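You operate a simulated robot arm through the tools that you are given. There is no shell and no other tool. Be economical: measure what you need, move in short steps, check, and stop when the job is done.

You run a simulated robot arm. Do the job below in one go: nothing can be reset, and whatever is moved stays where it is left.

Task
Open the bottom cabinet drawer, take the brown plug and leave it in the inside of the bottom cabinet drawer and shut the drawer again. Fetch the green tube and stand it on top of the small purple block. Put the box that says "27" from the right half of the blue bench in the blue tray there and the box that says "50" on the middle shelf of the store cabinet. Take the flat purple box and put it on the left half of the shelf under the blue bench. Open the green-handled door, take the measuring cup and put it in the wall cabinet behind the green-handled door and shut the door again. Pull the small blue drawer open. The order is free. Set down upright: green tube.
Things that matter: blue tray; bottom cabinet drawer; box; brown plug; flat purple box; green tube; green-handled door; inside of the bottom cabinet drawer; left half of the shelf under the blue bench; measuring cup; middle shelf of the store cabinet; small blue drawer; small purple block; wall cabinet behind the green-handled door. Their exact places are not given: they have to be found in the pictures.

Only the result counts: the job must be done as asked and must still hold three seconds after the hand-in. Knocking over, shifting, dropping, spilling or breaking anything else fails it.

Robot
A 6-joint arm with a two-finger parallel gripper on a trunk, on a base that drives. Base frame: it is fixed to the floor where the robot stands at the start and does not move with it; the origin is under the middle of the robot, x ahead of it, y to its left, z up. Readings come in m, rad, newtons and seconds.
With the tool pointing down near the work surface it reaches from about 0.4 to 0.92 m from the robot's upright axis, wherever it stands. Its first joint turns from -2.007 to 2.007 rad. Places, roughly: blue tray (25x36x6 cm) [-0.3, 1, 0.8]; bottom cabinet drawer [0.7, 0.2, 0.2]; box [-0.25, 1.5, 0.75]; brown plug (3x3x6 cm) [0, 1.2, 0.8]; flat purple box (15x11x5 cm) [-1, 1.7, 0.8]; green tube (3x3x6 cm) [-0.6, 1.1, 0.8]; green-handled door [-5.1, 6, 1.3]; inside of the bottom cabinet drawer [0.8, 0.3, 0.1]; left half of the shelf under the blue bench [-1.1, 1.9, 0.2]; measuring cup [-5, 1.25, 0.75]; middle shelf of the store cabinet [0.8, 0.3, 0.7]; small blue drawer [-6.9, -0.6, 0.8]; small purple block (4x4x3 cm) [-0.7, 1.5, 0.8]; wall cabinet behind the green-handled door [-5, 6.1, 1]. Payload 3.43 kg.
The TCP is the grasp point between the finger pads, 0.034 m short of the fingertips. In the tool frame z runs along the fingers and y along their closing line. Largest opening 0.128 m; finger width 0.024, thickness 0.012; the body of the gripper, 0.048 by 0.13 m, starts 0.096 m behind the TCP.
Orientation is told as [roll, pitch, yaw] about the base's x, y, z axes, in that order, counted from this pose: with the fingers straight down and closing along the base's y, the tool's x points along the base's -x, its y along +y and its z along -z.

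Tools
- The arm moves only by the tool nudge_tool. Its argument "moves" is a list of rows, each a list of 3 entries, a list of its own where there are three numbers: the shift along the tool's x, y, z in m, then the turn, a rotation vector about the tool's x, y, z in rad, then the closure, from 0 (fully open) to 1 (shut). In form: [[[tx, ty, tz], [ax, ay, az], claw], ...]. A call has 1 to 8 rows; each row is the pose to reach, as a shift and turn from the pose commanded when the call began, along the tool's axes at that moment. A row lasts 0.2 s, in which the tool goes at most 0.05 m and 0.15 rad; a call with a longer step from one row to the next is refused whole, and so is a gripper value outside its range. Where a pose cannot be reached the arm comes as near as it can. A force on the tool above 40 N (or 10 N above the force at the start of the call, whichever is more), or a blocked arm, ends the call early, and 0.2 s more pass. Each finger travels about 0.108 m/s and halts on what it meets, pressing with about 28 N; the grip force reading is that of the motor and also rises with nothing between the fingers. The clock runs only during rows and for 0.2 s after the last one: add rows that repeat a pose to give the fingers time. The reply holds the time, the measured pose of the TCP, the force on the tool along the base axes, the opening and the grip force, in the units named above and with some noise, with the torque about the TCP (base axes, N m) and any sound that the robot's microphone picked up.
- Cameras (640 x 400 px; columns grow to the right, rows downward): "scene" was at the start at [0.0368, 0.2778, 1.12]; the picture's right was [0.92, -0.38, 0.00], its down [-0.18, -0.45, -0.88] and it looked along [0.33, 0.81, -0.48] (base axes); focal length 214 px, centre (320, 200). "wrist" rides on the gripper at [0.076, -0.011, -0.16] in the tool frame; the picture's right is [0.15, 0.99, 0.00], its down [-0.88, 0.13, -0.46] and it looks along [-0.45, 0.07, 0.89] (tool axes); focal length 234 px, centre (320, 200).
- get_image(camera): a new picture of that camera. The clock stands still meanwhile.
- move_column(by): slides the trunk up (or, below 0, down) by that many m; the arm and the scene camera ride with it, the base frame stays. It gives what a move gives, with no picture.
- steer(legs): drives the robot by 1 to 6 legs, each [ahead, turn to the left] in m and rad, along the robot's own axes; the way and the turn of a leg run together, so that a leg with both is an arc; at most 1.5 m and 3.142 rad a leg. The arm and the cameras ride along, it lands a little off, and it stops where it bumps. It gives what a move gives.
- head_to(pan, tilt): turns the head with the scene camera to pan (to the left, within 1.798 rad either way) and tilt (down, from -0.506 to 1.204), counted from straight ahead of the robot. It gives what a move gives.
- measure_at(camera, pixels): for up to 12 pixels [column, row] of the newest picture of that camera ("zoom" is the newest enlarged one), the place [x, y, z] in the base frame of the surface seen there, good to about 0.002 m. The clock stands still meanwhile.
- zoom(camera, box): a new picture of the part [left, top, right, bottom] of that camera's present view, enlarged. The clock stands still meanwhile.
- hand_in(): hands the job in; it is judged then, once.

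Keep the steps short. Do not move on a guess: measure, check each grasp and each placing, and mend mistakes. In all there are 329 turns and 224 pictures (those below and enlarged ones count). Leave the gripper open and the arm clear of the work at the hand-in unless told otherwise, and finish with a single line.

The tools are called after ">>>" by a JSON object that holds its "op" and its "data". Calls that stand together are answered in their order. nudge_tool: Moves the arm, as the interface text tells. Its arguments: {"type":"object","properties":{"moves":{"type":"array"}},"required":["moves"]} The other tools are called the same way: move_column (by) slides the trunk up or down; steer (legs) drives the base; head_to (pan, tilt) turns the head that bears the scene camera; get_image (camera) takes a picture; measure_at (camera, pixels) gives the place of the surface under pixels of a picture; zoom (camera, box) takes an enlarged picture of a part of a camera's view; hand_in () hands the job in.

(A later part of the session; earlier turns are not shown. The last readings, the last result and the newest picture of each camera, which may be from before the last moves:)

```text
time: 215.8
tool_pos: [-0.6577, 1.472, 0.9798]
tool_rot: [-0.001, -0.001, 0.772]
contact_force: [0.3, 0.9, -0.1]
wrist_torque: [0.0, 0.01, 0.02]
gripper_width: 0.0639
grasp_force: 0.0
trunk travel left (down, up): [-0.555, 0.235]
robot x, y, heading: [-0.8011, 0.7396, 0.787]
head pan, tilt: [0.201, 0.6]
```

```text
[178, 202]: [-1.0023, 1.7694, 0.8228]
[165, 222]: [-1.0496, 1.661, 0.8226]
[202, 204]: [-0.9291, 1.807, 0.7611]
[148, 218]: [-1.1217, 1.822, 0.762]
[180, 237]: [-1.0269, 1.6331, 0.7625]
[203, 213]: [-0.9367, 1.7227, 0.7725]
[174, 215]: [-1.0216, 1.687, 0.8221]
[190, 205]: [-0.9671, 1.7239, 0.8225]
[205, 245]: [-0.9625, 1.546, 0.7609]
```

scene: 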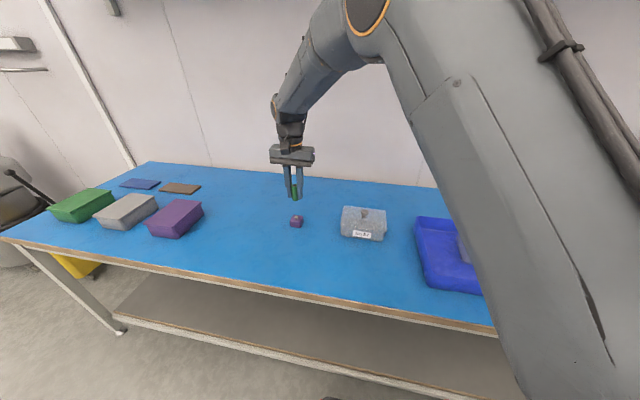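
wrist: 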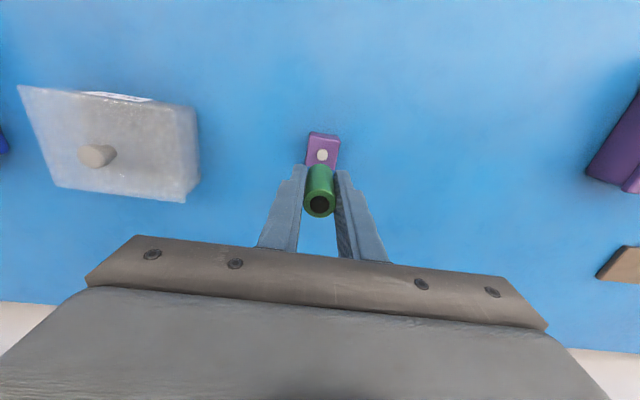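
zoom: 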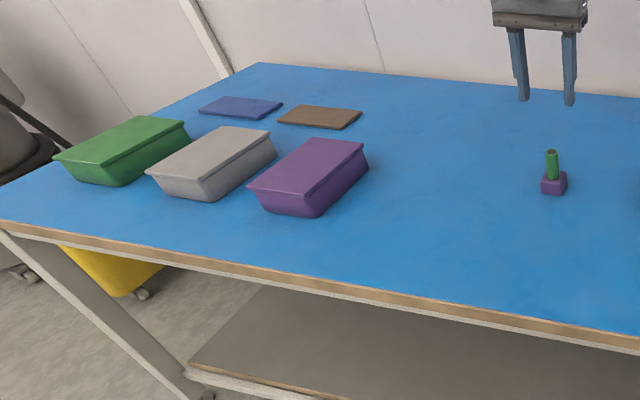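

>>> {"op": "nudge_tool", "data": {"moves": [[[0.045, -0.02, 0], [0, 0, 0], 0.3], [[0.09, -0.04, 0], [0, 0, 0], 0.0], [[0.13, -0.06, 0], [0, 0, 0], 0.0], [[0.17, -0.08, 0], [0, 0, 0], 0.0], [[0.21, -0.1, 0], [0, 0, 0], 0.0]]}}

>>> {"op": "steer", "data": {"legs": [[-0.3, 0], [0, 1.57], [0.83, 0], [0, -1.57], [0.2, 0]]}}

>>> {"op": "head_to", "data": {"pan": 0.1, "tilt": 0.7}}

>>> {"op": "get_image", "data": {"camera": "scene"}}

>>> {"op": "get_image", "data": {"camera": "wrist"}}

```text
time: 217.0
tool_pos: [-0.7392, 1.2539, 0.9804]
tool_rot: [0.0, 0.001, 0.772]
contact_force: [-0.4, 0.8, -0.3]
wrist_torque: [-0.01, 0.02, 0.01]
gripper_width: 0.128
grasp_force: 0.0
trunk travel left (down, up): [-0.555, 0.235]
robot x, y, heading: [-0.7989, 0.7391, 0.784]
head pan, tilt: [0.201, 0.6]
```

```text
time: 231.8
tool_pos: [-1.4234, 1.7841, 0.98]
tool_rot: [0.0, 0.0, 0.808]
contact_force: [-0.5, 0.0, -0.6]
wrist_torque: [0.0, -0.01, 0.04]
gripper_width: 0.1282
grasp_force: 0.1
trunk travel left (down, up): [-0.555, 0.235]
robot x, y, heading: [-1.4639, 1.2612, 0.825]
head pan, tilt: [0.201, 0.6]
```

```text
time: 232.5
tool_pos: [-1.4235, 1.7844, 0.9817]
tool_rot: [0.0, 0.001, 0.806]
contact_force: [1.0, -0.1, -0.6]
wrist_torque: [0.0, -0.03, 0.01]
gripper_width: 0.1277
grasp_force: 0.0
trunk travel left (down, up): [-0.555, 0.235]
robot x, y, heading: [-1.4678, 1.2669, 0.82]
head pan, tilt: [0.099, 0.7]
```

```text
123 pictures are left
```

scene: 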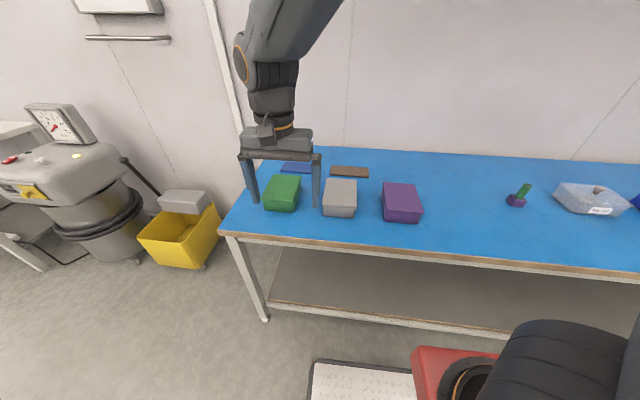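

```text
122 pictures are left
```

wrist: 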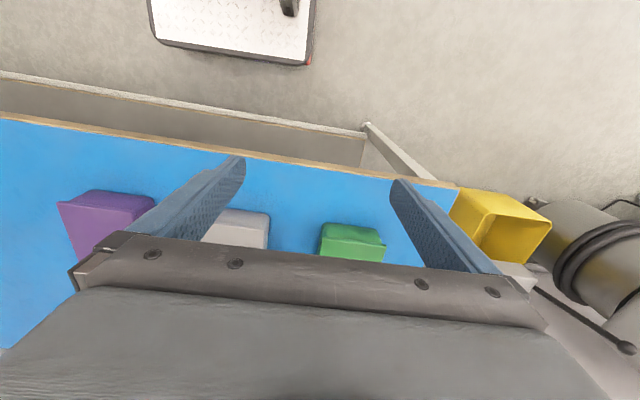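

>>> {"op": "zoom", "data": {"camera": "scene", "box": [310, 165, 440, 235]}}

>>> {"op": "measure_at", "data": {"camera": "zoom", "pixels": [[370, 95], [500, 95], [362, 205], [535, 205], [445, 150], [375, 260], [535, 270], [235, 75], [215, 190], [450, 230], [230, 240], [300, 130]]}}

```text
4.92 times, centred on (375, 200) of scene
```

zoom: 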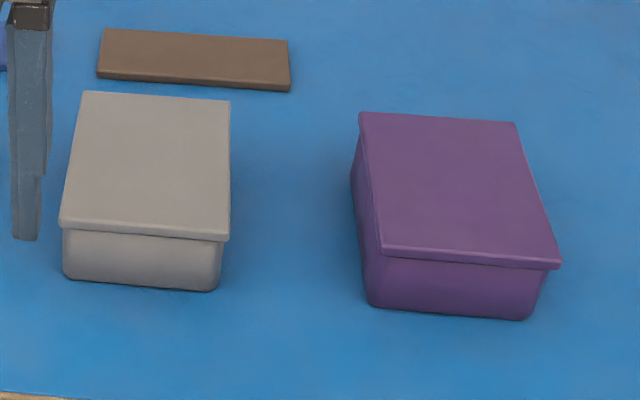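

```text
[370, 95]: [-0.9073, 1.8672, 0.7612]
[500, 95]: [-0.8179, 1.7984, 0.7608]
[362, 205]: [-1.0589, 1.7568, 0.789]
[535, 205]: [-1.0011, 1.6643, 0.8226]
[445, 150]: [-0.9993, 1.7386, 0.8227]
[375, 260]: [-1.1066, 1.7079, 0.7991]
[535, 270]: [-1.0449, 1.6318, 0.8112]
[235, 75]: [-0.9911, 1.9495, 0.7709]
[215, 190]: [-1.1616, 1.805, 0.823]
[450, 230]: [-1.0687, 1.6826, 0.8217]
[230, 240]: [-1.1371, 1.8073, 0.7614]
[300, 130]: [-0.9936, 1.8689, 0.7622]
```

>>> {"op": "measure_at", "data": {"camera": "zoom", "pixels": [[366, 117], [510, 128], [553, 258], [385, 245], [437, 121], [470, 254], [374, 180], [532, 190]]}}

```text
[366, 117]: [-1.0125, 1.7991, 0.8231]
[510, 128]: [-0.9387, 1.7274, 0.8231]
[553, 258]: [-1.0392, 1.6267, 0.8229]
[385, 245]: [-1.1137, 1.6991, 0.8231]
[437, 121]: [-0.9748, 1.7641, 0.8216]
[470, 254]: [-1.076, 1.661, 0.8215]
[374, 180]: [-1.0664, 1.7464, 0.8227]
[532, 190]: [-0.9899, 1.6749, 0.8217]
```

>>> {"op": "measure_at", "data": {"camera": "scene", "pixels": [[350, 285], [320, 260], [400, 300], [400, 318], [400, 322], [400, 262], [400, 256], [262, 310], [245, 260], [300, 300], [470, 300], [280, 270]]}}

>>> {"op": "nudge_tool", "data": {"moves": [[[0, -0.03, 0], [0, -0.15, 0], 0], [[0, -0.075, 0], [0, -0.3, 0], 0], [[0, -0.12, 0], [0, -0.45, 0], 0], [[0, -0.165, 0], [0, -0.6, 0], 0], [[0, -0.21, 0], [0, -0.6, 0], 0], [[0, -0.255, 0], [0, -0.6, 0], 0]]}}

```text
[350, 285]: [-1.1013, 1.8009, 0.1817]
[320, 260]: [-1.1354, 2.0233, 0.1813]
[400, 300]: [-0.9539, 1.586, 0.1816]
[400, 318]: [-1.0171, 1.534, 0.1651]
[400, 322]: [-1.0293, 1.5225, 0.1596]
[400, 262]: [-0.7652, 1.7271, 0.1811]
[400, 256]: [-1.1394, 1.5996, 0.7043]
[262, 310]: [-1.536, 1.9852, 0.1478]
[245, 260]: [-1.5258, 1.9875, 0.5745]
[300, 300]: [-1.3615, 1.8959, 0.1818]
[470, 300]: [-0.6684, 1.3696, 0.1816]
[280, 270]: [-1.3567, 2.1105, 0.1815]
```

```text
time: 233.9
tool_pos: [-1.2188, 1.6561, 1.0135]
tool_rot: [0.0, -0.599, 0.806]
contact_force: [-0.5, 0.8, -0.2]
wrist_torque: [-0.02, -0.03, 0.0]
gripper_width: 0.1279
grasp_force: 0.0
out of reach, approached as far as the arm can: row 4, 5, 6
trunk travel left (down, up): [-0.555, 0.235]
robot x, y, heading: [-1.4651, 1.2687, 0.822]
head pan, tilt: [0.099, 0.7]
```

>>> {"op": "nudge_tool", "data": {"moves": [[[-0.0175, -0.02, 0.0362], [0.0024, 0, 0.0035], 0], [[-0.035, -0.04, 0.0724], [0.005, 0, 0.007], 0], [[-0.0525, -0.06, 0.1086], [0.007, 0, 0.0105], 0], [[-0.07, -0.08, 0.1448], [0.01, 0, 0.014], 0], [[-0.0875, -0.0997, 0.181], [0.012, 0, 0.0173], 0]]}}

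>>> {"op": "get_image", "data": {"camera": "wrist"}}

>>> {"op": "get_image", "data": {"camera": "scene"}}

```text
time: 235.1
tool_pos: [-1.0256, 1.7135, 0.9117]
tool_rot: [0.0, -0.603, 0.786]
contact_force: [0.2, 0.4, 0.6]
wrist_torque: [0.0, 0.0, -0.03]
gripper_width: 0.1278
grasp_force: 0.1
trunk travel left (down, up): [-0.555, 0.235]
robot x, y, heading: [-1.4666, 1.2675, 0.823]
head pan, tilt: [0.099, 0.7]
```

```text
120 pictures are left
```

wrist: 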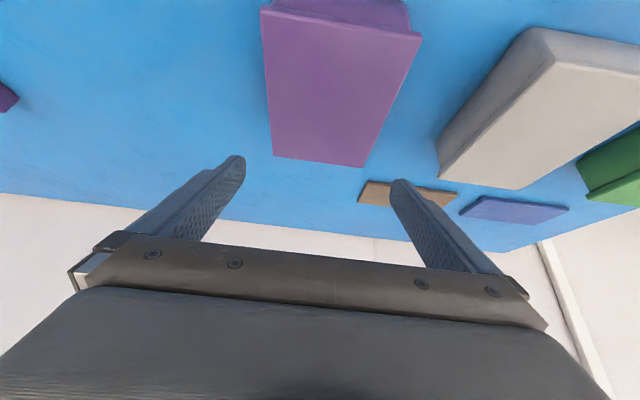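

```text
119 pictures are left
```

scene: 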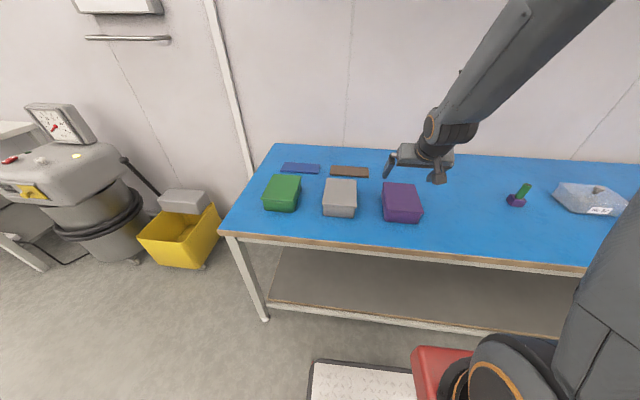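

>>> {"op": "nudge_tool", "data": {"moves": [[[0.0227, 0, 0.0329], [0, 0, 0], 0], [[0.037, 0, 0.0535], [0, 0, 0], 0]]}}

>>> {"op": "get_image", "data": {"camera": "wrist"}}

>>> {"op": "zoom", "data": {"camera": "scene", "box": [340, 120, 480, 240]}}

```text
time: 235.7
tool_pos: [-1.0249, 1.7147, 0.8452]
tool_rot: [-0.001, -0.602, 0.785]
contact_force: [-1.2, -0.1, -0.4]
wrist_torque: [0.02, -0.02, 0.01]
gripper_width: 0.1281
grasp_force: 0.0
trunk travel left (down, up): [-0.555, 0.235]
robot x, y, heading: [-1.4634, 1.2672, 0.819]
head pan, tilt: [0.099, 0.7]
```

```text
118 pictures are left
```

wrist: 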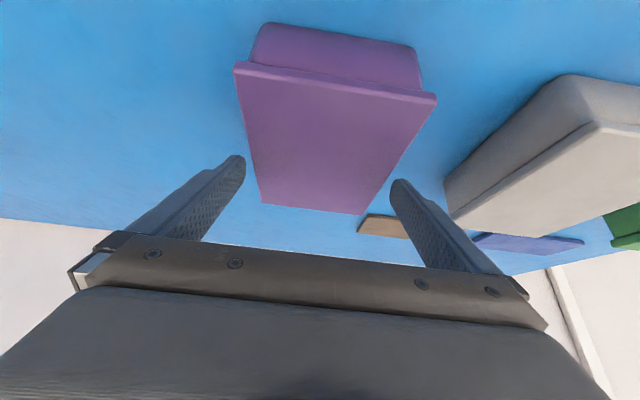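

```text
3.33 times, centred on (410, 180) of scene
```

zoom: 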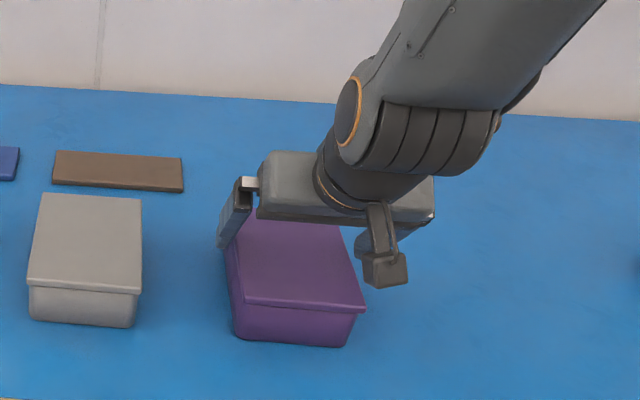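

>>> {"op": "nudge_tool", "data": {"moves": [[[0.0125, 0, 0.018], [0, 0, 0], 0], [[0.0244, 0, 0.0354], [0, 0, 0], 0], [[0.0244, 0, 0.0354], [0, 0, 0], 0.15], [[0.0244, 0, 0.0354], [0, 0, 0], 0.25], [[0.0244, 0, 0.0354], [0, 0, 0], 0.25]]}}

>>> {"op": "get_image", "data": {"camera": "wrist"}}

```text
time: 236.9
tool_pos: [-1.0254, 1.7126, 0.8023]
tool_rot: [-0.001, -0.601, 0.784]
contact_force: [-0.3, -0.4, -0.7]
wrist_torque: [0.01, 0.02, -0.02]
gripper_width: 0.1132
grasp_force: 28.2
trunk travel left (down, up): [-0.555, 0.235]
robot x, y, heading: [-1.4644, 1.2682, 0.821]
head pan, tilt: [0.099, 0.7]
```

```text
116 pictures are left
```

wrist: 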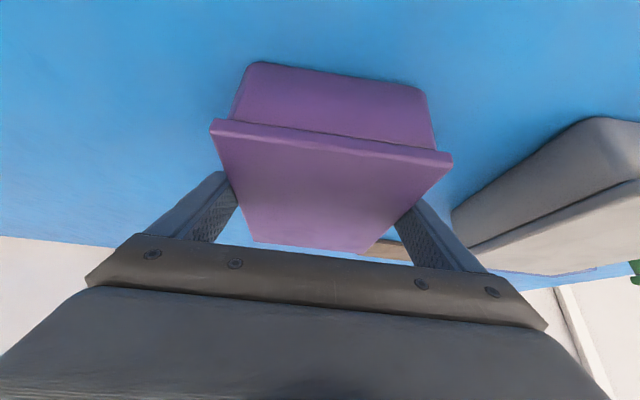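

>>> {"op": "nudge_tool", "data": {"moves": [[[0, 0, 0], [0, 0, 0], 0.3], [[-0.0142, 0, -0.0206], [0, 0, 0], 0.3], [[-0.0397, 0, -0.0577], [0, 0, 0], 0.3], [[-0.068, 0, -0.099], [0, 0, 0], 0.3]]}}

>>> {"op": "zoom", "data": {"camera": "scene", "box": [320, 100, 500, 240]}}

```text
time: 237.9
tool_pos: [-1.0244, 1.7119, 0.925]
tool_rot: [0.0, -0.599, 0.786]
contact_force: [1.3, 0.7, -2.2]
wrist_torque: [0.0, 0.03, 0.0]
gripper_width: 0.1133
grasp_force: 27.7
trunk travel left (down, up): [-0.555, 0.235]
robot x, y, heading: [-1.4669, 1.2682, 0.819]
head pan, tilt: [0.099, 0.7]
```

```text
2.86 times, centred on (410, 170) of scene
```

zoom: 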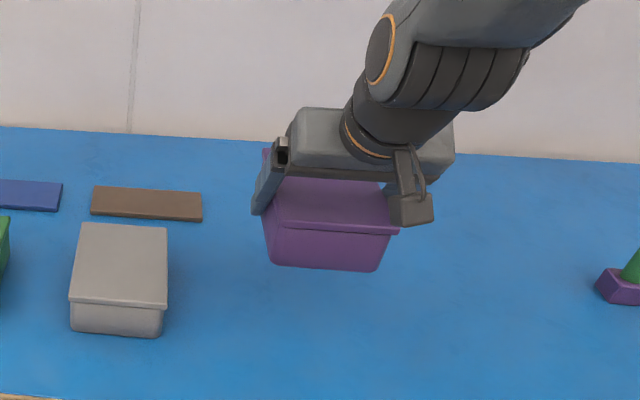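

>>> {"op": "steer", "data": {"legs": [[-0.33, 0]]}}

>>> {"op": "move_column", "data": {"by": -0.4}}

>>> {"op": "get_image", "data": {"camera": "scene"}}

```text
time: 240.1
tool_pos: [-1.2503, 1.4728, 0.9248]
tool_rot: [0.0, -0.6, 0.787]
contact_force: [0.9, 0.2, -0.8]
wrist_torque: [-0.02, 0.0, -0.05]
gripper_width: 0.1133
grasp_force: 28.2
trunk travel left (down, up): [-0.555, 0.235]
robot x, y, heading: [-1.6963, 1.0257, 0.823]
head pan, tilt: [0.099, 0.7]
```

```text
time: 243.9
tool_pos: [-1.2515, 1.4729, 0.5248]
tool_rot: [0.0, -0.601, 0.787]
contact_force: [0.3, -0.3, -2.6]
wrist_torque: [-0.01, -0.02, 0.03]
gripper_width: 0.1133
grasp_force: 28.7
trunk travel left (down, up): [-0.155, 0.635]
robot x, y, heading: [-1.69, 1.0263, 0.821]
head pan, tilt: [0.099, 0.7]
```

```text
114 pictures are left
```

scene: 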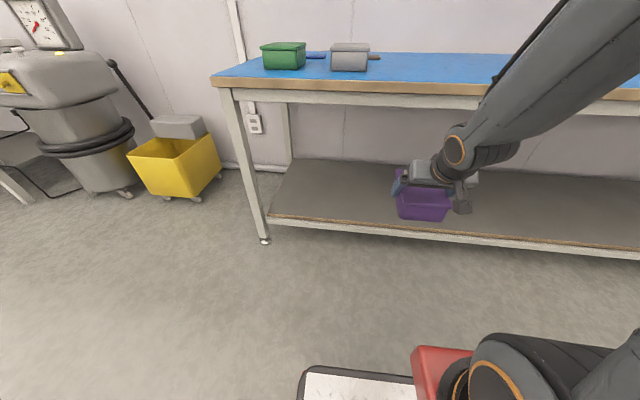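

>>> {"op": "move_column", "data": {"by": -0.15}}

>>> {"op": "nudge_tool", "data": {"moves": [[[0.0227, 0, 0.0329], [0, 0, 0], 0.3], [[0.0454, 0, 0.0658], [0, 0, 0], 0.3], [[0.0595, 0, 0.0863], [0, 0, 0], 0.3]]}}

>>> {"op": "get_image", "data": {"camera": "scene"}}

```text
time: 245.7
tool_pos: [-1.2255, 1.4984, 0.3743]
tool_rot: [0.0, -0.598, 0.786]
contact_force: [-0.3, 0.6, -1.0]
wrist_torque: [0.01, 0.04, 0.03]
gripper_width: 0.1131
grasp_force: 28.4
trunk travel left (down, up): [-0.005, 0.785]
robot x, y, heading: [-1.69, 1.0257, 0.822]
head pan, tilt: [0.099, 0.7]
```

```text
time: 246.5
tool_pos: [-1.2174, 1.5083, 0.2682]
tool_rot: [0.0, -0.597, 0.788]
contact_force: [-0.7, 0.5, -1.2]
wrist_torque: [-0.04, 0.02, 0.04]
gripper_width: 0.1131
grasp_force: 28.5
out of reach, approached as far as the arm can: row 1, 2, 3
trunk travel left (down, up): [-0.005, 0.785]
robot x, y, heading: [-1.6901, 1.025, 0.819]
head pan, tilt: [0.099, 0.7]
```

```text
113 pictures are left
```

scene: 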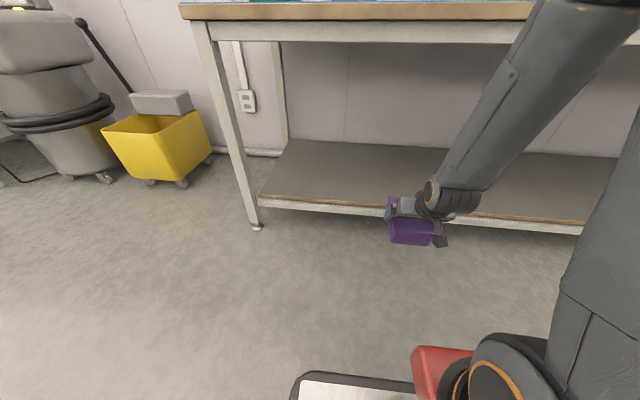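

>>> {"op": "steer", "data": {"legs": [[0.15, 0]]}}

>>> {"op": "get_image", "data": {"camera": "scene"}}

```text
time: 247.8
tool_pos: [-1.1172, 1.6171, 0.2681]
tool_rot: [-0.001, -0.595, 0.789]
contact_force: [0.2, 0.2, -1.5]
wrist_torque: [0.01, 0.02, -0.01]
gripper_width: 0.1133
grasp_force: 28.3
trunk travel left (down, up): [-0.005, 0.785]
robot x, y, heading: [-1.5892, 1.1337, 0.816]
head pan, tilt: [0.099, 0.7]
```

```text
112 pictures are left
```

scene: 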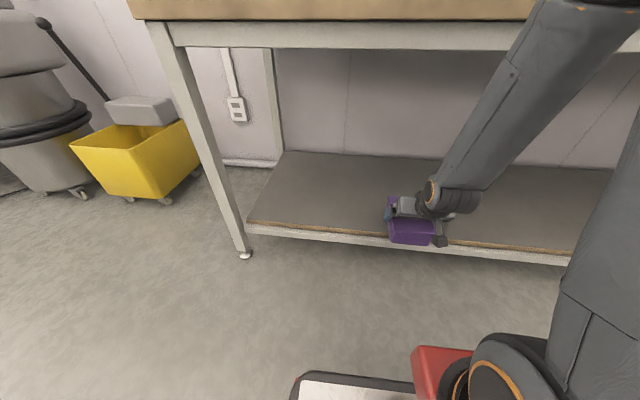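

>>> {"op": "measure_at", "data": {"camera": "scene", "pixels": [[560, 20], [540, 60], [510, 110], [480, 150], [450, 190], [415, 200]]}}

```text
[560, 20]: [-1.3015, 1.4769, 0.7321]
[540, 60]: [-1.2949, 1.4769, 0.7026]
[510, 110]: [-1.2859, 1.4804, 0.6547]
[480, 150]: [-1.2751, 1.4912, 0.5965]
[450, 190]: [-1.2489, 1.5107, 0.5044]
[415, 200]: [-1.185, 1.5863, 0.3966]
```

>>> {"op": "nudge_tool", "data": {"moves": [[[-0.033, 0, 0.0226], [0, 0, 0], 0.3], [[-0.066, 0, 0.0452], [0, 0, 0], 0.3], [[-0.1, 0, 0.068], [0, 0, 0], 0.3]]}}

>>> {"op": "get_image", "data": {"camera": "scene"}}

>>> {"op": "measure_at", "data": {"camera": "scene", "pixels": [[560, 20], [540, 60], [510, 110], [480, 150], [450, 170], [415, 190]]}}

```text
time: 248.7
tool_pos: [-1.0296, 1.7054, 0.2683]
tool_rot: [-0.001, -0.598, 0.789]
contact_force: [0.2, -0.2, -1.8]
wrist_torque: [-0.03, 0.02, -0.01]
gripper_width: 0.1132
grasp_force: 27.9
trunk travel left (down, up): [-0.005, 0.785]
robot x, y, heading: [-1.5885, 1.1306, 0.825]
head pan, tilt: [0.099, 0.7]
```

```text
111 pictures are left
```

scene: 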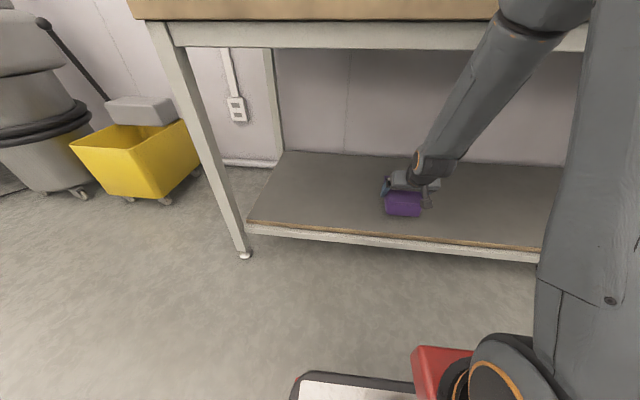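

```text
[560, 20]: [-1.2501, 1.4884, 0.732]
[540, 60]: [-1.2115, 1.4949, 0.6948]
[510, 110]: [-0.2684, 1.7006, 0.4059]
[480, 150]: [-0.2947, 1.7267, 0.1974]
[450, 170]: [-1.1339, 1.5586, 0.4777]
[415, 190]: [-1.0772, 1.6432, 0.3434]
```

>>> {"op": "nudge_tool", "data": {"moves": [[[0.017, 0, 0.0247], [0, 0, 0], 0.3], [[0.0238, 0, 0.0346], [0, 0, 0], 0.3], [[0.0255, 0, 0.037], [0, 0, 0], 0.3]]}}

>>> {"op": "zoom", "data": {"camera": "scene", "box": [340, 130, 480, 260]}}

```text
time: 249.4
tool_pos: [-1.0315, 1.7035, 0.2222]
tool_rot: [0.001, -0.597, 0.788]
contact_force: [-0.2, -0.4, -1.4]
wrist_torque: [-0.02, 0.01, 0.02]
gripper_width: 0.1133
grasp_force: 28.4
trunk travel left (down, up): [-0.005, 0.785]
robot x, y, heading: [-1.587, 1.1351, 0.82]
head pan, tilt: [0.099, 0.7]
```

```text
3.08 times, centred on (410, 195) of scene
```

zoom: 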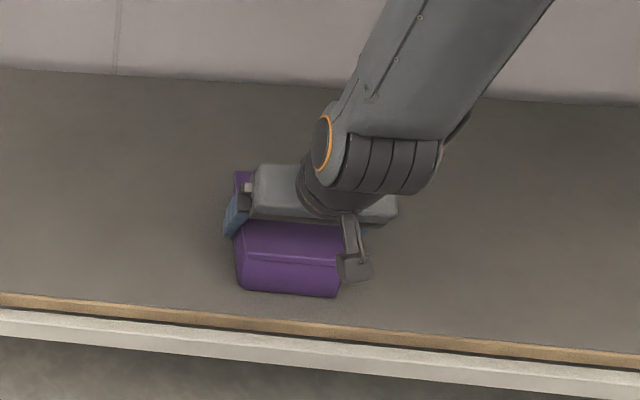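

>>> {"op": "nudge_tool", "data": {"moves": [[[0.0012, 0, 0.0017], [0, 0, 0], 0.3], [[0.0012, 0, 0.0017], [0, 0, 0], 0.1], [[0.0012, 0, 0.0017], [0, 0, 0], 0.0], [[0.0012, 0, 0.0017], [0, 0, 0], 0.0], [[-0.0227, 0, -0.0329], [0, 0, 0], 0], [[-0.0454, 0, -0.0658], [0, 0, 0], 0]]}}

>>> {"op": "zoom", "data": {"camera": "scene", "box": [340, 130, 480, 260]}}

```text
time: 250.8
tool_pos: [-1.0326, 1.7035, 0.304]
tool_rot: [0.001, -0.597, 0.789]
contact_force: [0.6, -0.5, -0.7]
wrist_torque: [-0.01, -0.02, 0.01]
gripper_width: 0.1277
grasp_force: 0.0
trunk travel left (down, up): [-0.005, 0.785]
robot x, y, heading: [-1.5885, 1.1345, 0.817]
head pan, tilt: [0.099, 0.7]
```

```text
3.08 times, centred on (410, 195) of scene
```

zoom: 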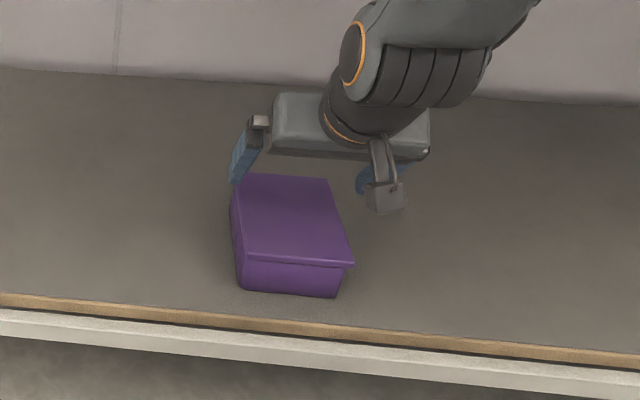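

>>> {"op": "steer", "data": {"legs": [[-0.45, 0]]}}

>>> {"op": "move_column", "data": {"by": 0.4}}

>>> {"op": "head_to", "data": {"pan": 1.7, "tilt": 0.2}}

>>> {"op": "get_image", "data": {"camera": "scene"}}

>>> {"op": "head_to", "data": {"pan": 0.9, "tilt": 0.2}}

>>> {"op": "get_image", "data": {"camera": "scene"}}

```text
time: 253.6
tool_pos: [-1.3324, 1.3724, 0.3035]
tool_rot: [-0.001, -0.598, 0.783]
contact_force: [0.6, 0.4, 1.0]
wrist_torque: [0.02, 0.02, 0.0]
gripper_width: 0.1279
grasp_force: 0.0
trunk travel left (down, up): [-0.005, 0.785]
robot x, y, heading: [-1.8928, 0.8102, 0.818]
head pan, tilt: [0.099, 0.7]
```

```text
time: 257.4
tool_pos: [-1.3334, 1.3708, 0.703]
tool_rot: [0.0, -0.597, 0.783]
contact_force: [0.5, -0.5, -0.4]
wrist_torque: [-0.01, -0.02, 0.01]
gripper_width: 0.128
grasp_force: 0.2
trunk travel left (down, up): [-0.405, 0.385]
robot x, y, heading: [-1.8928, 0.8028, 0.814]
head pan, tilt: [0.099, 0.7]
```

```text
time: 259.1
tool_pos: [-1.3327, 1.3728, 0.7026]
tool_rot: [0.0, -0.598, 0.783]
contact_force: [0.0, -0.1, 0.9]
wrist_torque: [0.0, -0.01, 0.04]
gripper_width: 0.1279
grasp_force: 0.1
trunk travel left (down, up): [-0.405, 0.385]
robot x, y, heading: [-1.896, 0.8053, 0.815]
head pan, tilt: [1.7, 0.201]
```

```text
108 pictures are left
```

scene: 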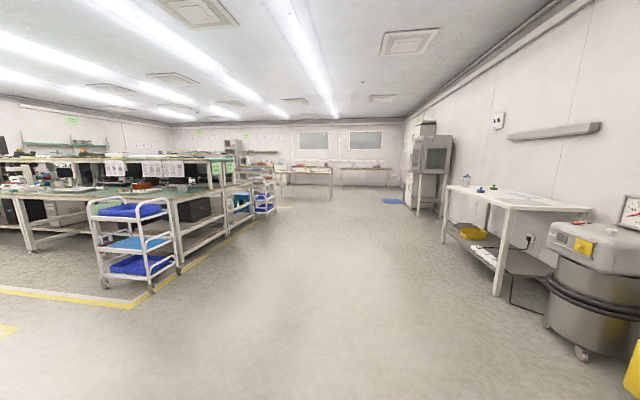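

```text
time: 260.2
tool_pos: [-1.3337, 1.3728, 0.7037]
tool_rot: [0.0, -0.597, 0.782]
contact_force: [-0.1, 0.3, 0.1]
wrist_torque: [0.04, 0.03, -0.03]
gripper_width: 0.128
grasp_force: 0.0
trunk travel left (down, up): [-0.405, 0.385]
robot x, y, heading: [-1.8961, 0.8077, 0.813]
head pan, tilt: [0.901, 0.201]
```

```text
107 pictures are left
```

scene: 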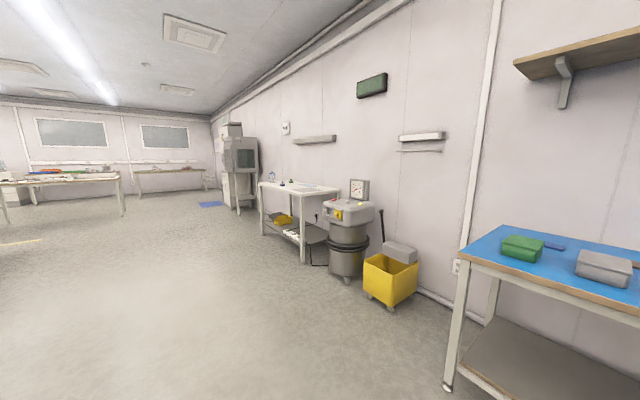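

>>> {"op": "head_to", "data": {"pan": 1.75, "tilt": 0.15}}

>>> {"op": "zoom", "data": {"camera": "scene", "box": [0, 90, 320, 290]}}

>>> {"op": "zoom", "data": {"camera": "scene", "box": [200, 90, 320, 190]}}

>>> {"op": "zoom", "data": {"camera": "scene", "box": [340, 80, 500, 200]}}

```text
time: 261.4
tool_pos: [-1.3343, 1.3715, 0.7038]
tool_rot: [0.001, -0.597, 0.783]
contact_force: [0.1, -0.6, -0.7]
wrist_torque: [0.0, -0.01, -0.02]
gripper_width: 0.1279
grasp_force: 0.1
trunk travel left (down, up): [-0.405, 0.385]
robot x, y, heading: [-1.8928, 0.8076, 0.819]
head pan, tilt: [1.751, 0.15]
```

```text
2.00 times, centred on (160, 190) of scene
```

zoom: 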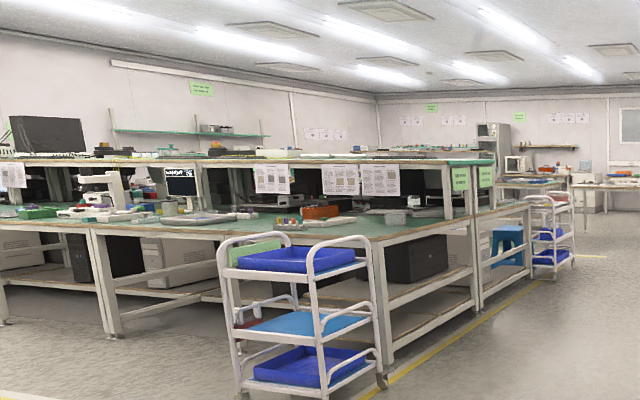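

```text
4.00 times, centred on (260, 140) of scene
```

zoom: 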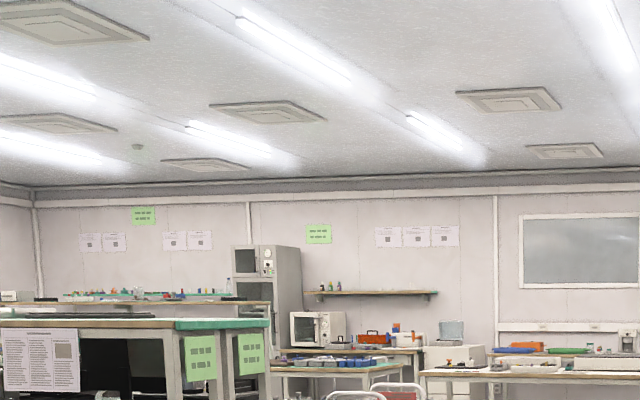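

```text
3.33 times, centred on (420, 140) of scene
```

zoom: 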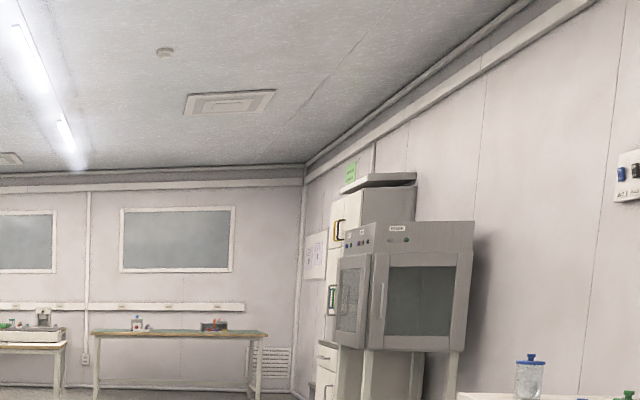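

>>> {"op": "measure_at", "data": {"camera": "zoom", "pixels": [[333, 300], [340, 230], [330, 355], [350, 350], [440, 260], [345, 290], [520, 375]]}}

>>> {"op": "zoom", "data": {"camera": "scene", "box": [60, 150, 220, 250]}}

>>> {"op": "measure_at", "data": {"camera": "zoom", "pixels": [[75, 210], [230, 230], [345, 215], [410, 180], [480, 220], [410, 290], [440, 330], [350, 370], [260, 330]]}}

```text
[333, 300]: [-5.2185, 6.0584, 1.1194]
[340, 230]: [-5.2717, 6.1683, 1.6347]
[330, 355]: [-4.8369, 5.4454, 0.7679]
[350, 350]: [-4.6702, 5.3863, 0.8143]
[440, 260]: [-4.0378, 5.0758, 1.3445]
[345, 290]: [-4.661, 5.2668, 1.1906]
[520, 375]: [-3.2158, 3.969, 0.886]
```

```text
4.00 times, centred on (140, 200) of scene
```

zoom: 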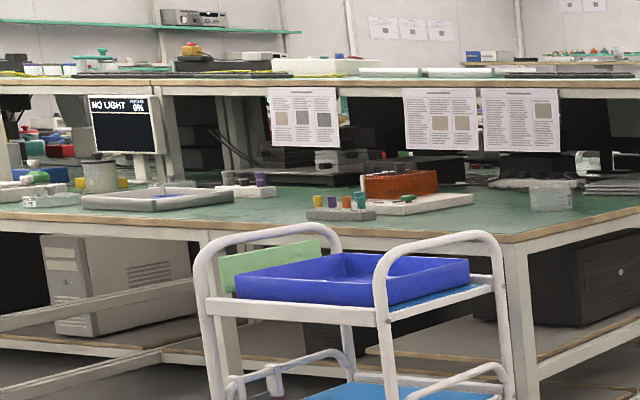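

```text
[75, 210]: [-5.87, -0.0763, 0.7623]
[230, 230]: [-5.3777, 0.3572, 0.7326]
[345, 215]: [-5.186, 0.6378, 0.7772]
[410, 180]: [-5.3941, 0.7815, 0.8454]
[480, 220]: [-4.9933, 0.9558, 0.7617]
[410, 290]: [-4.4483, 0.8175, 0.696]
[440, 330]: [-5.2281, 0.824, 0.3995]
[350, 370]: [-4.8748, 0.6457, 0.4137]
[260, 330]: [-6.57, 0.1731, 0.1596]
```

>>> {"op": "measure_at", "data": {"camera": "zoom", "pixels": [[550, 195], [550, 207], [100, 178], [590, 215], [635, 205], [510, 240], [520, 300], [60, 200]]}}

>>> {"op": "zoom", "data": {"camera": "scene", "box": [180, 170, 240, 215]}}

```text
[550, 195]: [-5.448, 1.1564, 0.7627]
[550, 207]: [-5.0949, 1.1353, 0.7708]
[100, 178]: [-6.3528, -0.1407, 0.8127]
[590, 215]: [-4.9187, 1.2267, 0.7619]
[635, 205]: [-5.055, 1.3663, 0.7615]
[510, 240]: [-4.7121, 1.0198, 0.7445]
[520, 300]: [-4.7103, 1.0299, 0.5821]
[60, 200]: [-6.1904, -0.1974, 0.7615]
```

```text
8.89 times, centred on (210, 192) of scene
```

zoom: 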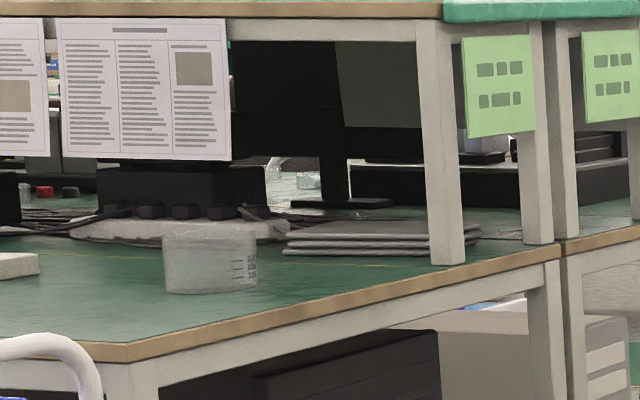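

>>> {"op": "nudge_tool", "data": {"moves": [[[0.02, 0, -0.044], [0, 0.1, 0], 0.3], [[0.04, 0, -0.088], [0, 0.2, 0], 0.5], [[0.06, 0, -0.132], [0, 0.3, 0], 0.5], [[0.08, 0, -0.177], [0, 0.4, 0], 0.5], [[0.1, 0, -0.221], [0, 0.5, 0], 0.5], [[0.12, 0, -0.265], [0, 0.6, 0], 0.5]]}}

>>> {"op": "steer", "data": {"legs": [[0, 1.53], [1.4, 0.0], [1.4, 0.0], [1.4, 0.0]]}}

>>> {"op": "head_to", "data": {"pan": 0.0, "tilt": 0.2}}

>>> {"op": "get_image", "data": {"camera": "scene"}}

```text
time: 262.8
tool_pos: [-1.5105, 1.1966, 0.8553]
tool_rot: [-0.001, 0.004, 0.784]
contact_force: [-0.6, -0.8, -0.3]
wrist_torque: [0.01, 0.05, 0.0]
gripper_width: 0.0639
grasp_force: 0.1
trunk travel left (down, up): [-0.405, 0.385]
robot x, y, heading: [-1.8917, 0.8067, 0.823]
head pan, tilt: [1.751, 0.15]
```

```text
time: 286.6
tool_pos: [-5.2264, 4.1778, 0.8536]
tool_rot: [-0.002, 0.004, 2.321]
contact_force: [0.6, 0.0, -0.1]
wrist_torque: [-0.01, 0.0, 0.0]
gripper_width: 0.0641
grasp_force: 0.0
trunk travel left (down, up): [-0.405, 0.385]
robot x, y, heading: [-4.8477, 3.7784, 2.354]
head pan, tilt: [1.751, 0.15]
```

```text
time: 288.4
tool_pos: [-5.2267, 4.1783, 0.8547]
tool_rot: [-0.001, 0.005, 2.322]
contact_force: [0.6, -0.4, 0.0]
wrist_torque: [0.03, -0.03, -0.01]
gripper_width: 0.0637
grasp_force: 0.0
trunk travel left (down, up): [-0.405, 0.385]
robot x, y, heading: [-4.8494, 3.7804, 2.354]
head pan, tilt: [0.0, 0.201]
```

```text
101 pictures are left
```

scene: 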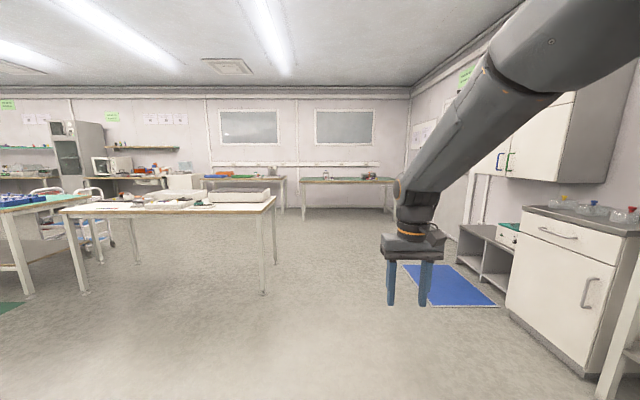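

>>> {"op": "steer", "data": {"legs": [[1.0, 0.0]]}}

>>> {"op": "head_to", "data": {"pan": -1.0, "tilt": 0.1}}

>>> {"op": "get_image", "data": {"camera": "scene"}}

```text
time: 293.5
tool_pos: [-5.927, 4.8822, 0.8543]
tool_rot: [0.001, 0.005, 2.32]
contact_force: [-0.3, -0.8, 0.4]
wrist_torque: [0.0, -0.01, -0.04]
gripper_width: 0.0644
grasp_force: 0.0
trunk travel left (down, up): [-0.405, 0.385]
robot x, y, heading: [-5.5485, 4.4854, 2.356]
head pan, tilt: [0.0, 0.201]
```

```text
time: 294.8
tool_pos: [-5.9262, 4.8827, 0.8554]
tool_rot: [-0.001, 0.005, 2.32]
contact_force: [0.7, -0.7, 0.7]
wrist_torque: [0.01, -0.01, 0.0]
gripper_width: 0.0642
grasp_force: 0.2
trunk travel left (down, up): [-0.405, 0.385]
robot x, y, heading: [-5.5478, 4.4832, 2.355]
head pan, tilt: [-1.0, 0.099]
```

```text
100 pictures are left
```

scene: 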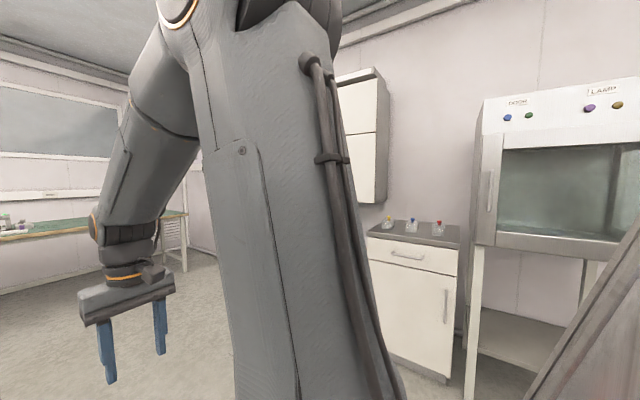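

>>> {"op": "steer", "data": {"legs": [[0.8, 0.0], [0, -1.57]]}}

>>> {"op": "head_to", "data": {"pan": 0.0, "tilt": 0.15}}

>>> {"op": "get_image", "data": {"camera": "scene"}}

```text
time: 302.9
tool_pos: [-5.7225, 5.4306, 0.8546]
tool_rot: [-0.001, 0.004, 0.755]
contact_force: [0.2, -0.6, 0.2]
wrist_torque: [-0.02, -0.04, 0.02]
gripper_width: 0.0642
grasp_force: 0.1
trunk travel left (down, up): [-0.405, 0.385]
robot x, y, heading: [-6.1184, 5.0532, 0.786]
head pan, tilt: [-1.0, 0.099]
```

```text
time: 304.2
tool_pos: [-5.7238, 5.4299, 0.8545]
tool_rot: [0.001, 0.005, 0.754]
contact_force: [0.1, -0.1, 0.1]
wrist_torque: [-0.01, 0.01, 0.02]
gripper_width: 0.064
grasp_force: 0.0
trunk travel left (down, up): [-0.405, 0.385]
robot x, y, heading: [-6.1217, 5.0532, 0.79]
head pan, tilt: [0.0, 0.15]
```

```text
99 pictures are left
```

scene: 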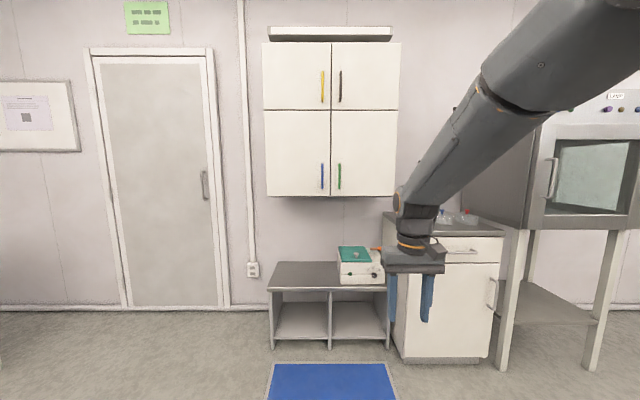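

>>> {"op": "zoom", "data": {"camera": "scene", "box": [260, 100, 420, 210]}}

>>> {"op": "measure_at", "data": {"camera": "scene", "pixels": [[338, 165], [338, 187], [335, 150], [395, 150], [395, 193], [335, 193], [335, 112], [268, 193], [300, 270], [365, 265], [390, 225], [330, 380]]}}

>>> {"op": "measure_at", "data": {"camera": "zoom", "pixels": [[315, 255], [315, 300], [315, 345], [309, 300], [345, 300], [545, 300]]}}

```text
3.64 times, centred on (340, 155) of scene
```

zoom: 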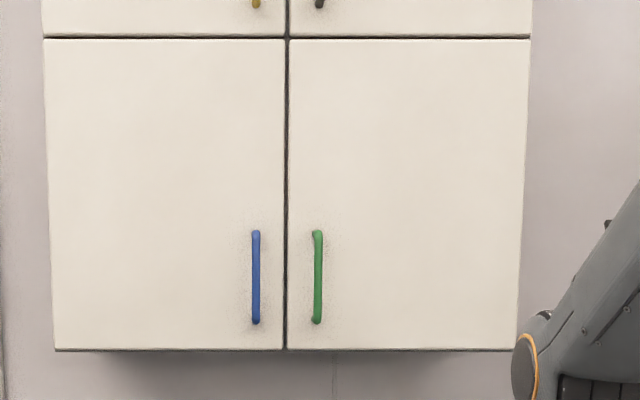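

```text
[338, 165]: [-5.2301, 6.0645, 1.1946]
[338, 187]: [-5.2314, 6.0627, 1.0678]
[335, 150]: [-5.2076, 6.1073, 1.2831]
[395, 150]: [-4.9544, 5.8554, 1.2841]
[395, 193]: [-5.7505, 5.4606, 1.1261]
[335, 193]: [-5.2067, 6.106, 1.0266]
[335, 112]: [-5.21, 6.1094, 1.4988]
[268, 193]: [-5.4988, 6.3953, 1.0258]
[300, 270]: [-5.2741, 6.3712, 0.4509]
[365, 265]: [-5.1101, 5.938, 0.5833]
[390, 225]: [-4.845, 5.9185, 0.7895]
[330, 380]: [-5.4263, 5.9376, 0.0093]
```

```text
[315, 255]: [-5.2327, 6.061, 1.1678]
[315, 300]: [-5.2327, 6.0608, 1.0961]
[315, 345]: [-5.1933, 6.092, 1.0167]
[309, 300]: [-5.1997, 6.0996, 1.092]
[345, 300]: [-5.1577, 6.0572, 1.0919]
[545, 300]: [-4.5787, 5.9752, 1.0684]
```

>>> {"op": "steer", "data": {"legs": [[0.33, 0.0]]}}

>>> {"op": "nudge_tool", "data": {"moves": [[[-0.0403, 0, -0.003], [0, -0.15, 0], 0.5], [[-0.0798, 0, -0.0121], [0, -0.3, 0], 0.5], [[-0.1174, 0, -0.0269], [0, -0.45, 0], 0.5], [[-0.1525, 0, -0.0472], [0, -0.6, 0], 0.5], [[-0.184, 0, -0.0724], [0, -0.75, 0], 0.5], [[-0.2115, 0, -0.1022], [0, -0.9, 0], 0.5], [[-0.2342, 0, -0.1357], [0, -1.05, 0], 0.5], [[-0.2516, 0, -0.1722], [0, -1.2, 0], 0.5]]}}

```text
time: 306.4
tool_pos: [-5.4908, 5.6623, 0.8553]
tool_rot: [-0.001, 0.003, 0.751]
contact_force: [-0.5, -0.7, 0.1]
wrist_torque: [0.0, 0.06, 0.0]
gripper_width: 0.0641
grasp_force: 0.0
trunk travel left (down, up): [-0.405, 0.385]
robot x, y, heading: [-5.8873, 5.2835, 0.785]
head pan, tilt: [0.0, 0.15]
```

```text
time: 308.2
tool_pos: [-5.3058, 5.8336, 1.0265]
tool_rot: [0.0, -1.2, 0.753]
contact_force: [0.0, -0.4, 0.5]
wrist_torque: [0.01, -0.01, 0.01]
gripper_width: 0.064
grasp_force: 0.0
trunk travel left (down, up): [-0.405, 0.385]
robot x, y, heading: [-5.8893, 5.2838, 0.79]
head pan, tilt: [0.0, 0.15]
```

>>> {"op": "nudge_tool", "data": {"moves": [[[-0.033, 0, -0.006], [-0.01, -0.125, -0.004], 0.55], [[-0.066, 0, -0.0125], [-0.02, -0.25, -0.008], 0.6], [[-0.0997, 0, -0.0194], [-0.03, -0.37, -0.0116], 0.6]]}}

>>> {"op": "get_image", "data": {"camera": "scene"}}

>>> {"op": "get_image", "data": {"camera": "wrist"}}

```text
time: 309.0
tool_pos: [-5.2924, 5.8454, 1.1252]
tool_rot: [-1.098, -1.565, 1.884]
contact_force: [0.1, -0.7, 0.0]
wrist_torque: [0.01, 0.02, -0.01]
gripper_width: 0.0512
grasp_force: 0.0
trunk travel left (down, up): [-0.405, 0.385]
robot x, y, heading: [-5.8875, 5.2819, 0.788]
head pan, tilt: [0.0, 0.15]
```

```text
97 pictures are left
```

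scene: 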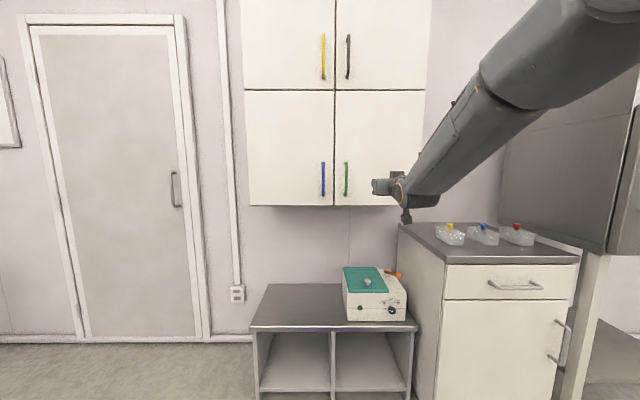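

```text
96 pictures are left
```

wrist: 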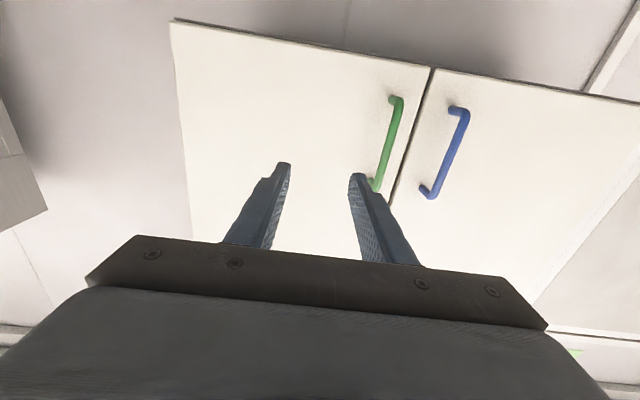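

>>> {"op": "measure_at", "data": {"camera": "wrist", "pixels": [[396, 120], [391, 140], [385, 160], [378, 182], [410, 150], [455, 150]]}}

>>> {"op": "nudge_tool", "data": {"moves": [[[0, 0.037, 0.0], [0, 0, 0], 0.6], [[0, 0.074, 0.0], [0, 0, 0], 0.6], [[0, 0.11, 0.0], [0, 0, 0], 0.6], [[0, 0.11, 0.045], [0, 0, 0], 0.6], [[0, 0.11, 0.09], [0, 0, 0], 0.6]]}}

>>> {"op": "get_image", "data": {"camera": "wrist"}}

```text
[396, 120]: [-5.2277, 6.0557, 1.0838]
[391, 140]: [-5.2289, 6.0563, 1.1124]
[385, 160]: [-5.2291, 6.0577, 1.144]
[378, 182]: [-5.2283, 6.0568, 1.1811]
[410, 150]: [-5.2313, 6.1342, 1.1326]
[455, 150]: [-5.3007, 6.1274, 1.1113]
```

```text
time: 310.2
tool_pos: [-5.3075, 5.9888, 1.1231]
tool_rot: [-0.975, -1.563, 1.759]
contact_force: [-0.6, -1.2, 1.0]
wrist_torque: [-0.05, 0.09, -0.02]
gripper_width: 0.0514
grasp_force: 0.0
trunk travel left (down, up): [-0.405, 0.385]
robot x, y, heading: [-5.8887, 5.2858, 0.79]
head pan, tilt: [0.0, 0.15]
```

```text
95 pictures are left
```

wrist: 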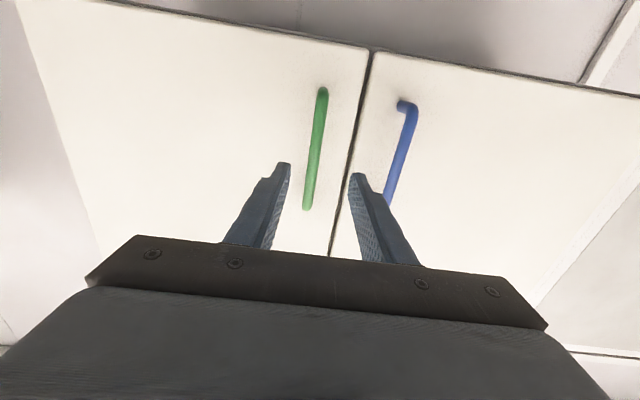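

>>> {"op": "nudge_tool", "data": {"moves": [[[0, -0.006, 0.04], [0, 0, 0], 0.6], [[0, -0.006, 0.08], [0, 0, 0], 0.6], [[0, -0.006, 0.1], [0, 0, 0], 0.6]]}}

>>> {"op": "get_image", "data": {"camera": "wrist"}}

```text
time: 311.0
tool_pos: [-5.2315, 6.0523, 1.1225]
tool_rot: [-0.921, -1.565, 1.706]
contact_force: [0.0, 0.2, 0.8]
wrist_torque: [-0.04, 0.05, 0.02]
gripper_width: 0.0514
grasp_force: 0.1
trunk travel left (down, up): [-0.405, 0.385]
robot x, y, heading: [-5.8856, 5.2796, 0.79]
head pan, tilt: [0.0, 0.15]
```

```text
94 pictures are left
```

wrist: 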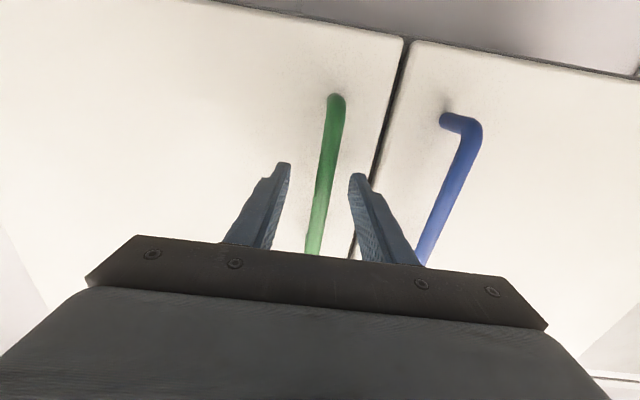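

Handle between the fingers; close.

>>> {"op": "nudge_tool", "data": {"moves": [[[0, 0, 0], [0, 0, 0], 0.8], [[0, 0, 0], [0, 0, 0], 0.95], [[0, 0, 0], [0, 0, 0], 0.95]]}}

```text
time: 311.8
tool_pos: [-5.233, 6.0532, 1.1202]
tool_rot: [-0.9, -1.564, 1.685]
contact_force: [-10.2, 8.8, 0.6]
wrist_torque: [0.59, 0.27, 0.2]
gripper_width: 0.0135
grasp_force: 44.5
trunk travel left (down, up): [-0.405, 0.385]
robot x, y, heading: [-5.8864, 5.2814, 0.787]
head pan, tilt: [0.0, 0.15]
```

>>> {"op": "nudge_tool", "data": {"moves": [[[0, -0.003, -0.016], [-0.05, 0, 0], 0.95], [[0, -0.0072, -0.032], [-0.1, 0, 0], 0.95], [[0, -0.0175, -0.0631], [-0.2, 0, 0], 0.95]]}}

>>> {"op": "get_image", "data": {"camera": "scene"}}

```text
time: 312.6
tool_pos: [-5.2638, 5.9979, 1.122]
tool_rot: [-0.492, -1.557, 1.477]
contact_force: [-18.9, 8.5, -15.5]
wrist_torque: [-0.05, 0.55, 0.2]
gripper_width: 0.0136
grasp_force: 44.6
trunk travel left (down, up): [-0.405, 0.385]
robot x, y, heading: [-5.8919, 5.2776, 0.793]
head pan, tilt: [0.0, 0.15]
```

```text
93 pictures are left
```

scene: 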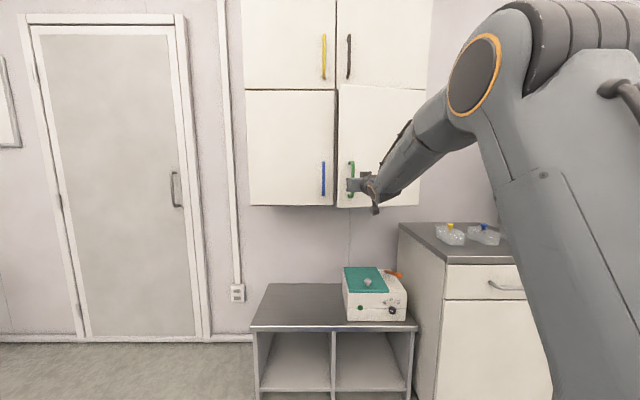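

>>> {"op": "nudge_tool", "data": {"moves": [[[-0.002, -0.0027, -0.0332], [-0.1, 0, 0], 0.95], [[-0.002, -0.0126, -0.0656], [-0.2, 0, 0], 0.95], [[-0.002, -0.0257, -0.0968], [-0.3, 0, 0], 0.95]]}}

```text
time: 313.4
tool_pos: [-5.2896, 5.9066, 1.1209]
tool_rot: [0.038, -1.552, 1.213]
contact_force: [13.2, -0.9, -5.2]
wrist_torque: [-0.93, 0.23, 0.02]
gripper_width: 0.0136
grasp_force: 44.7
trunk travel left (down, up): [-0.405, 0.385]
robot x, y, heading: [-5.8898, 5.2879, 0.78]
head pan, tilt: [0.0, 0.15]
stopped in row 3: the force on the tool passed its limit at 41 N (the readings are from after the stop); the commanded pose is now the measured one
```

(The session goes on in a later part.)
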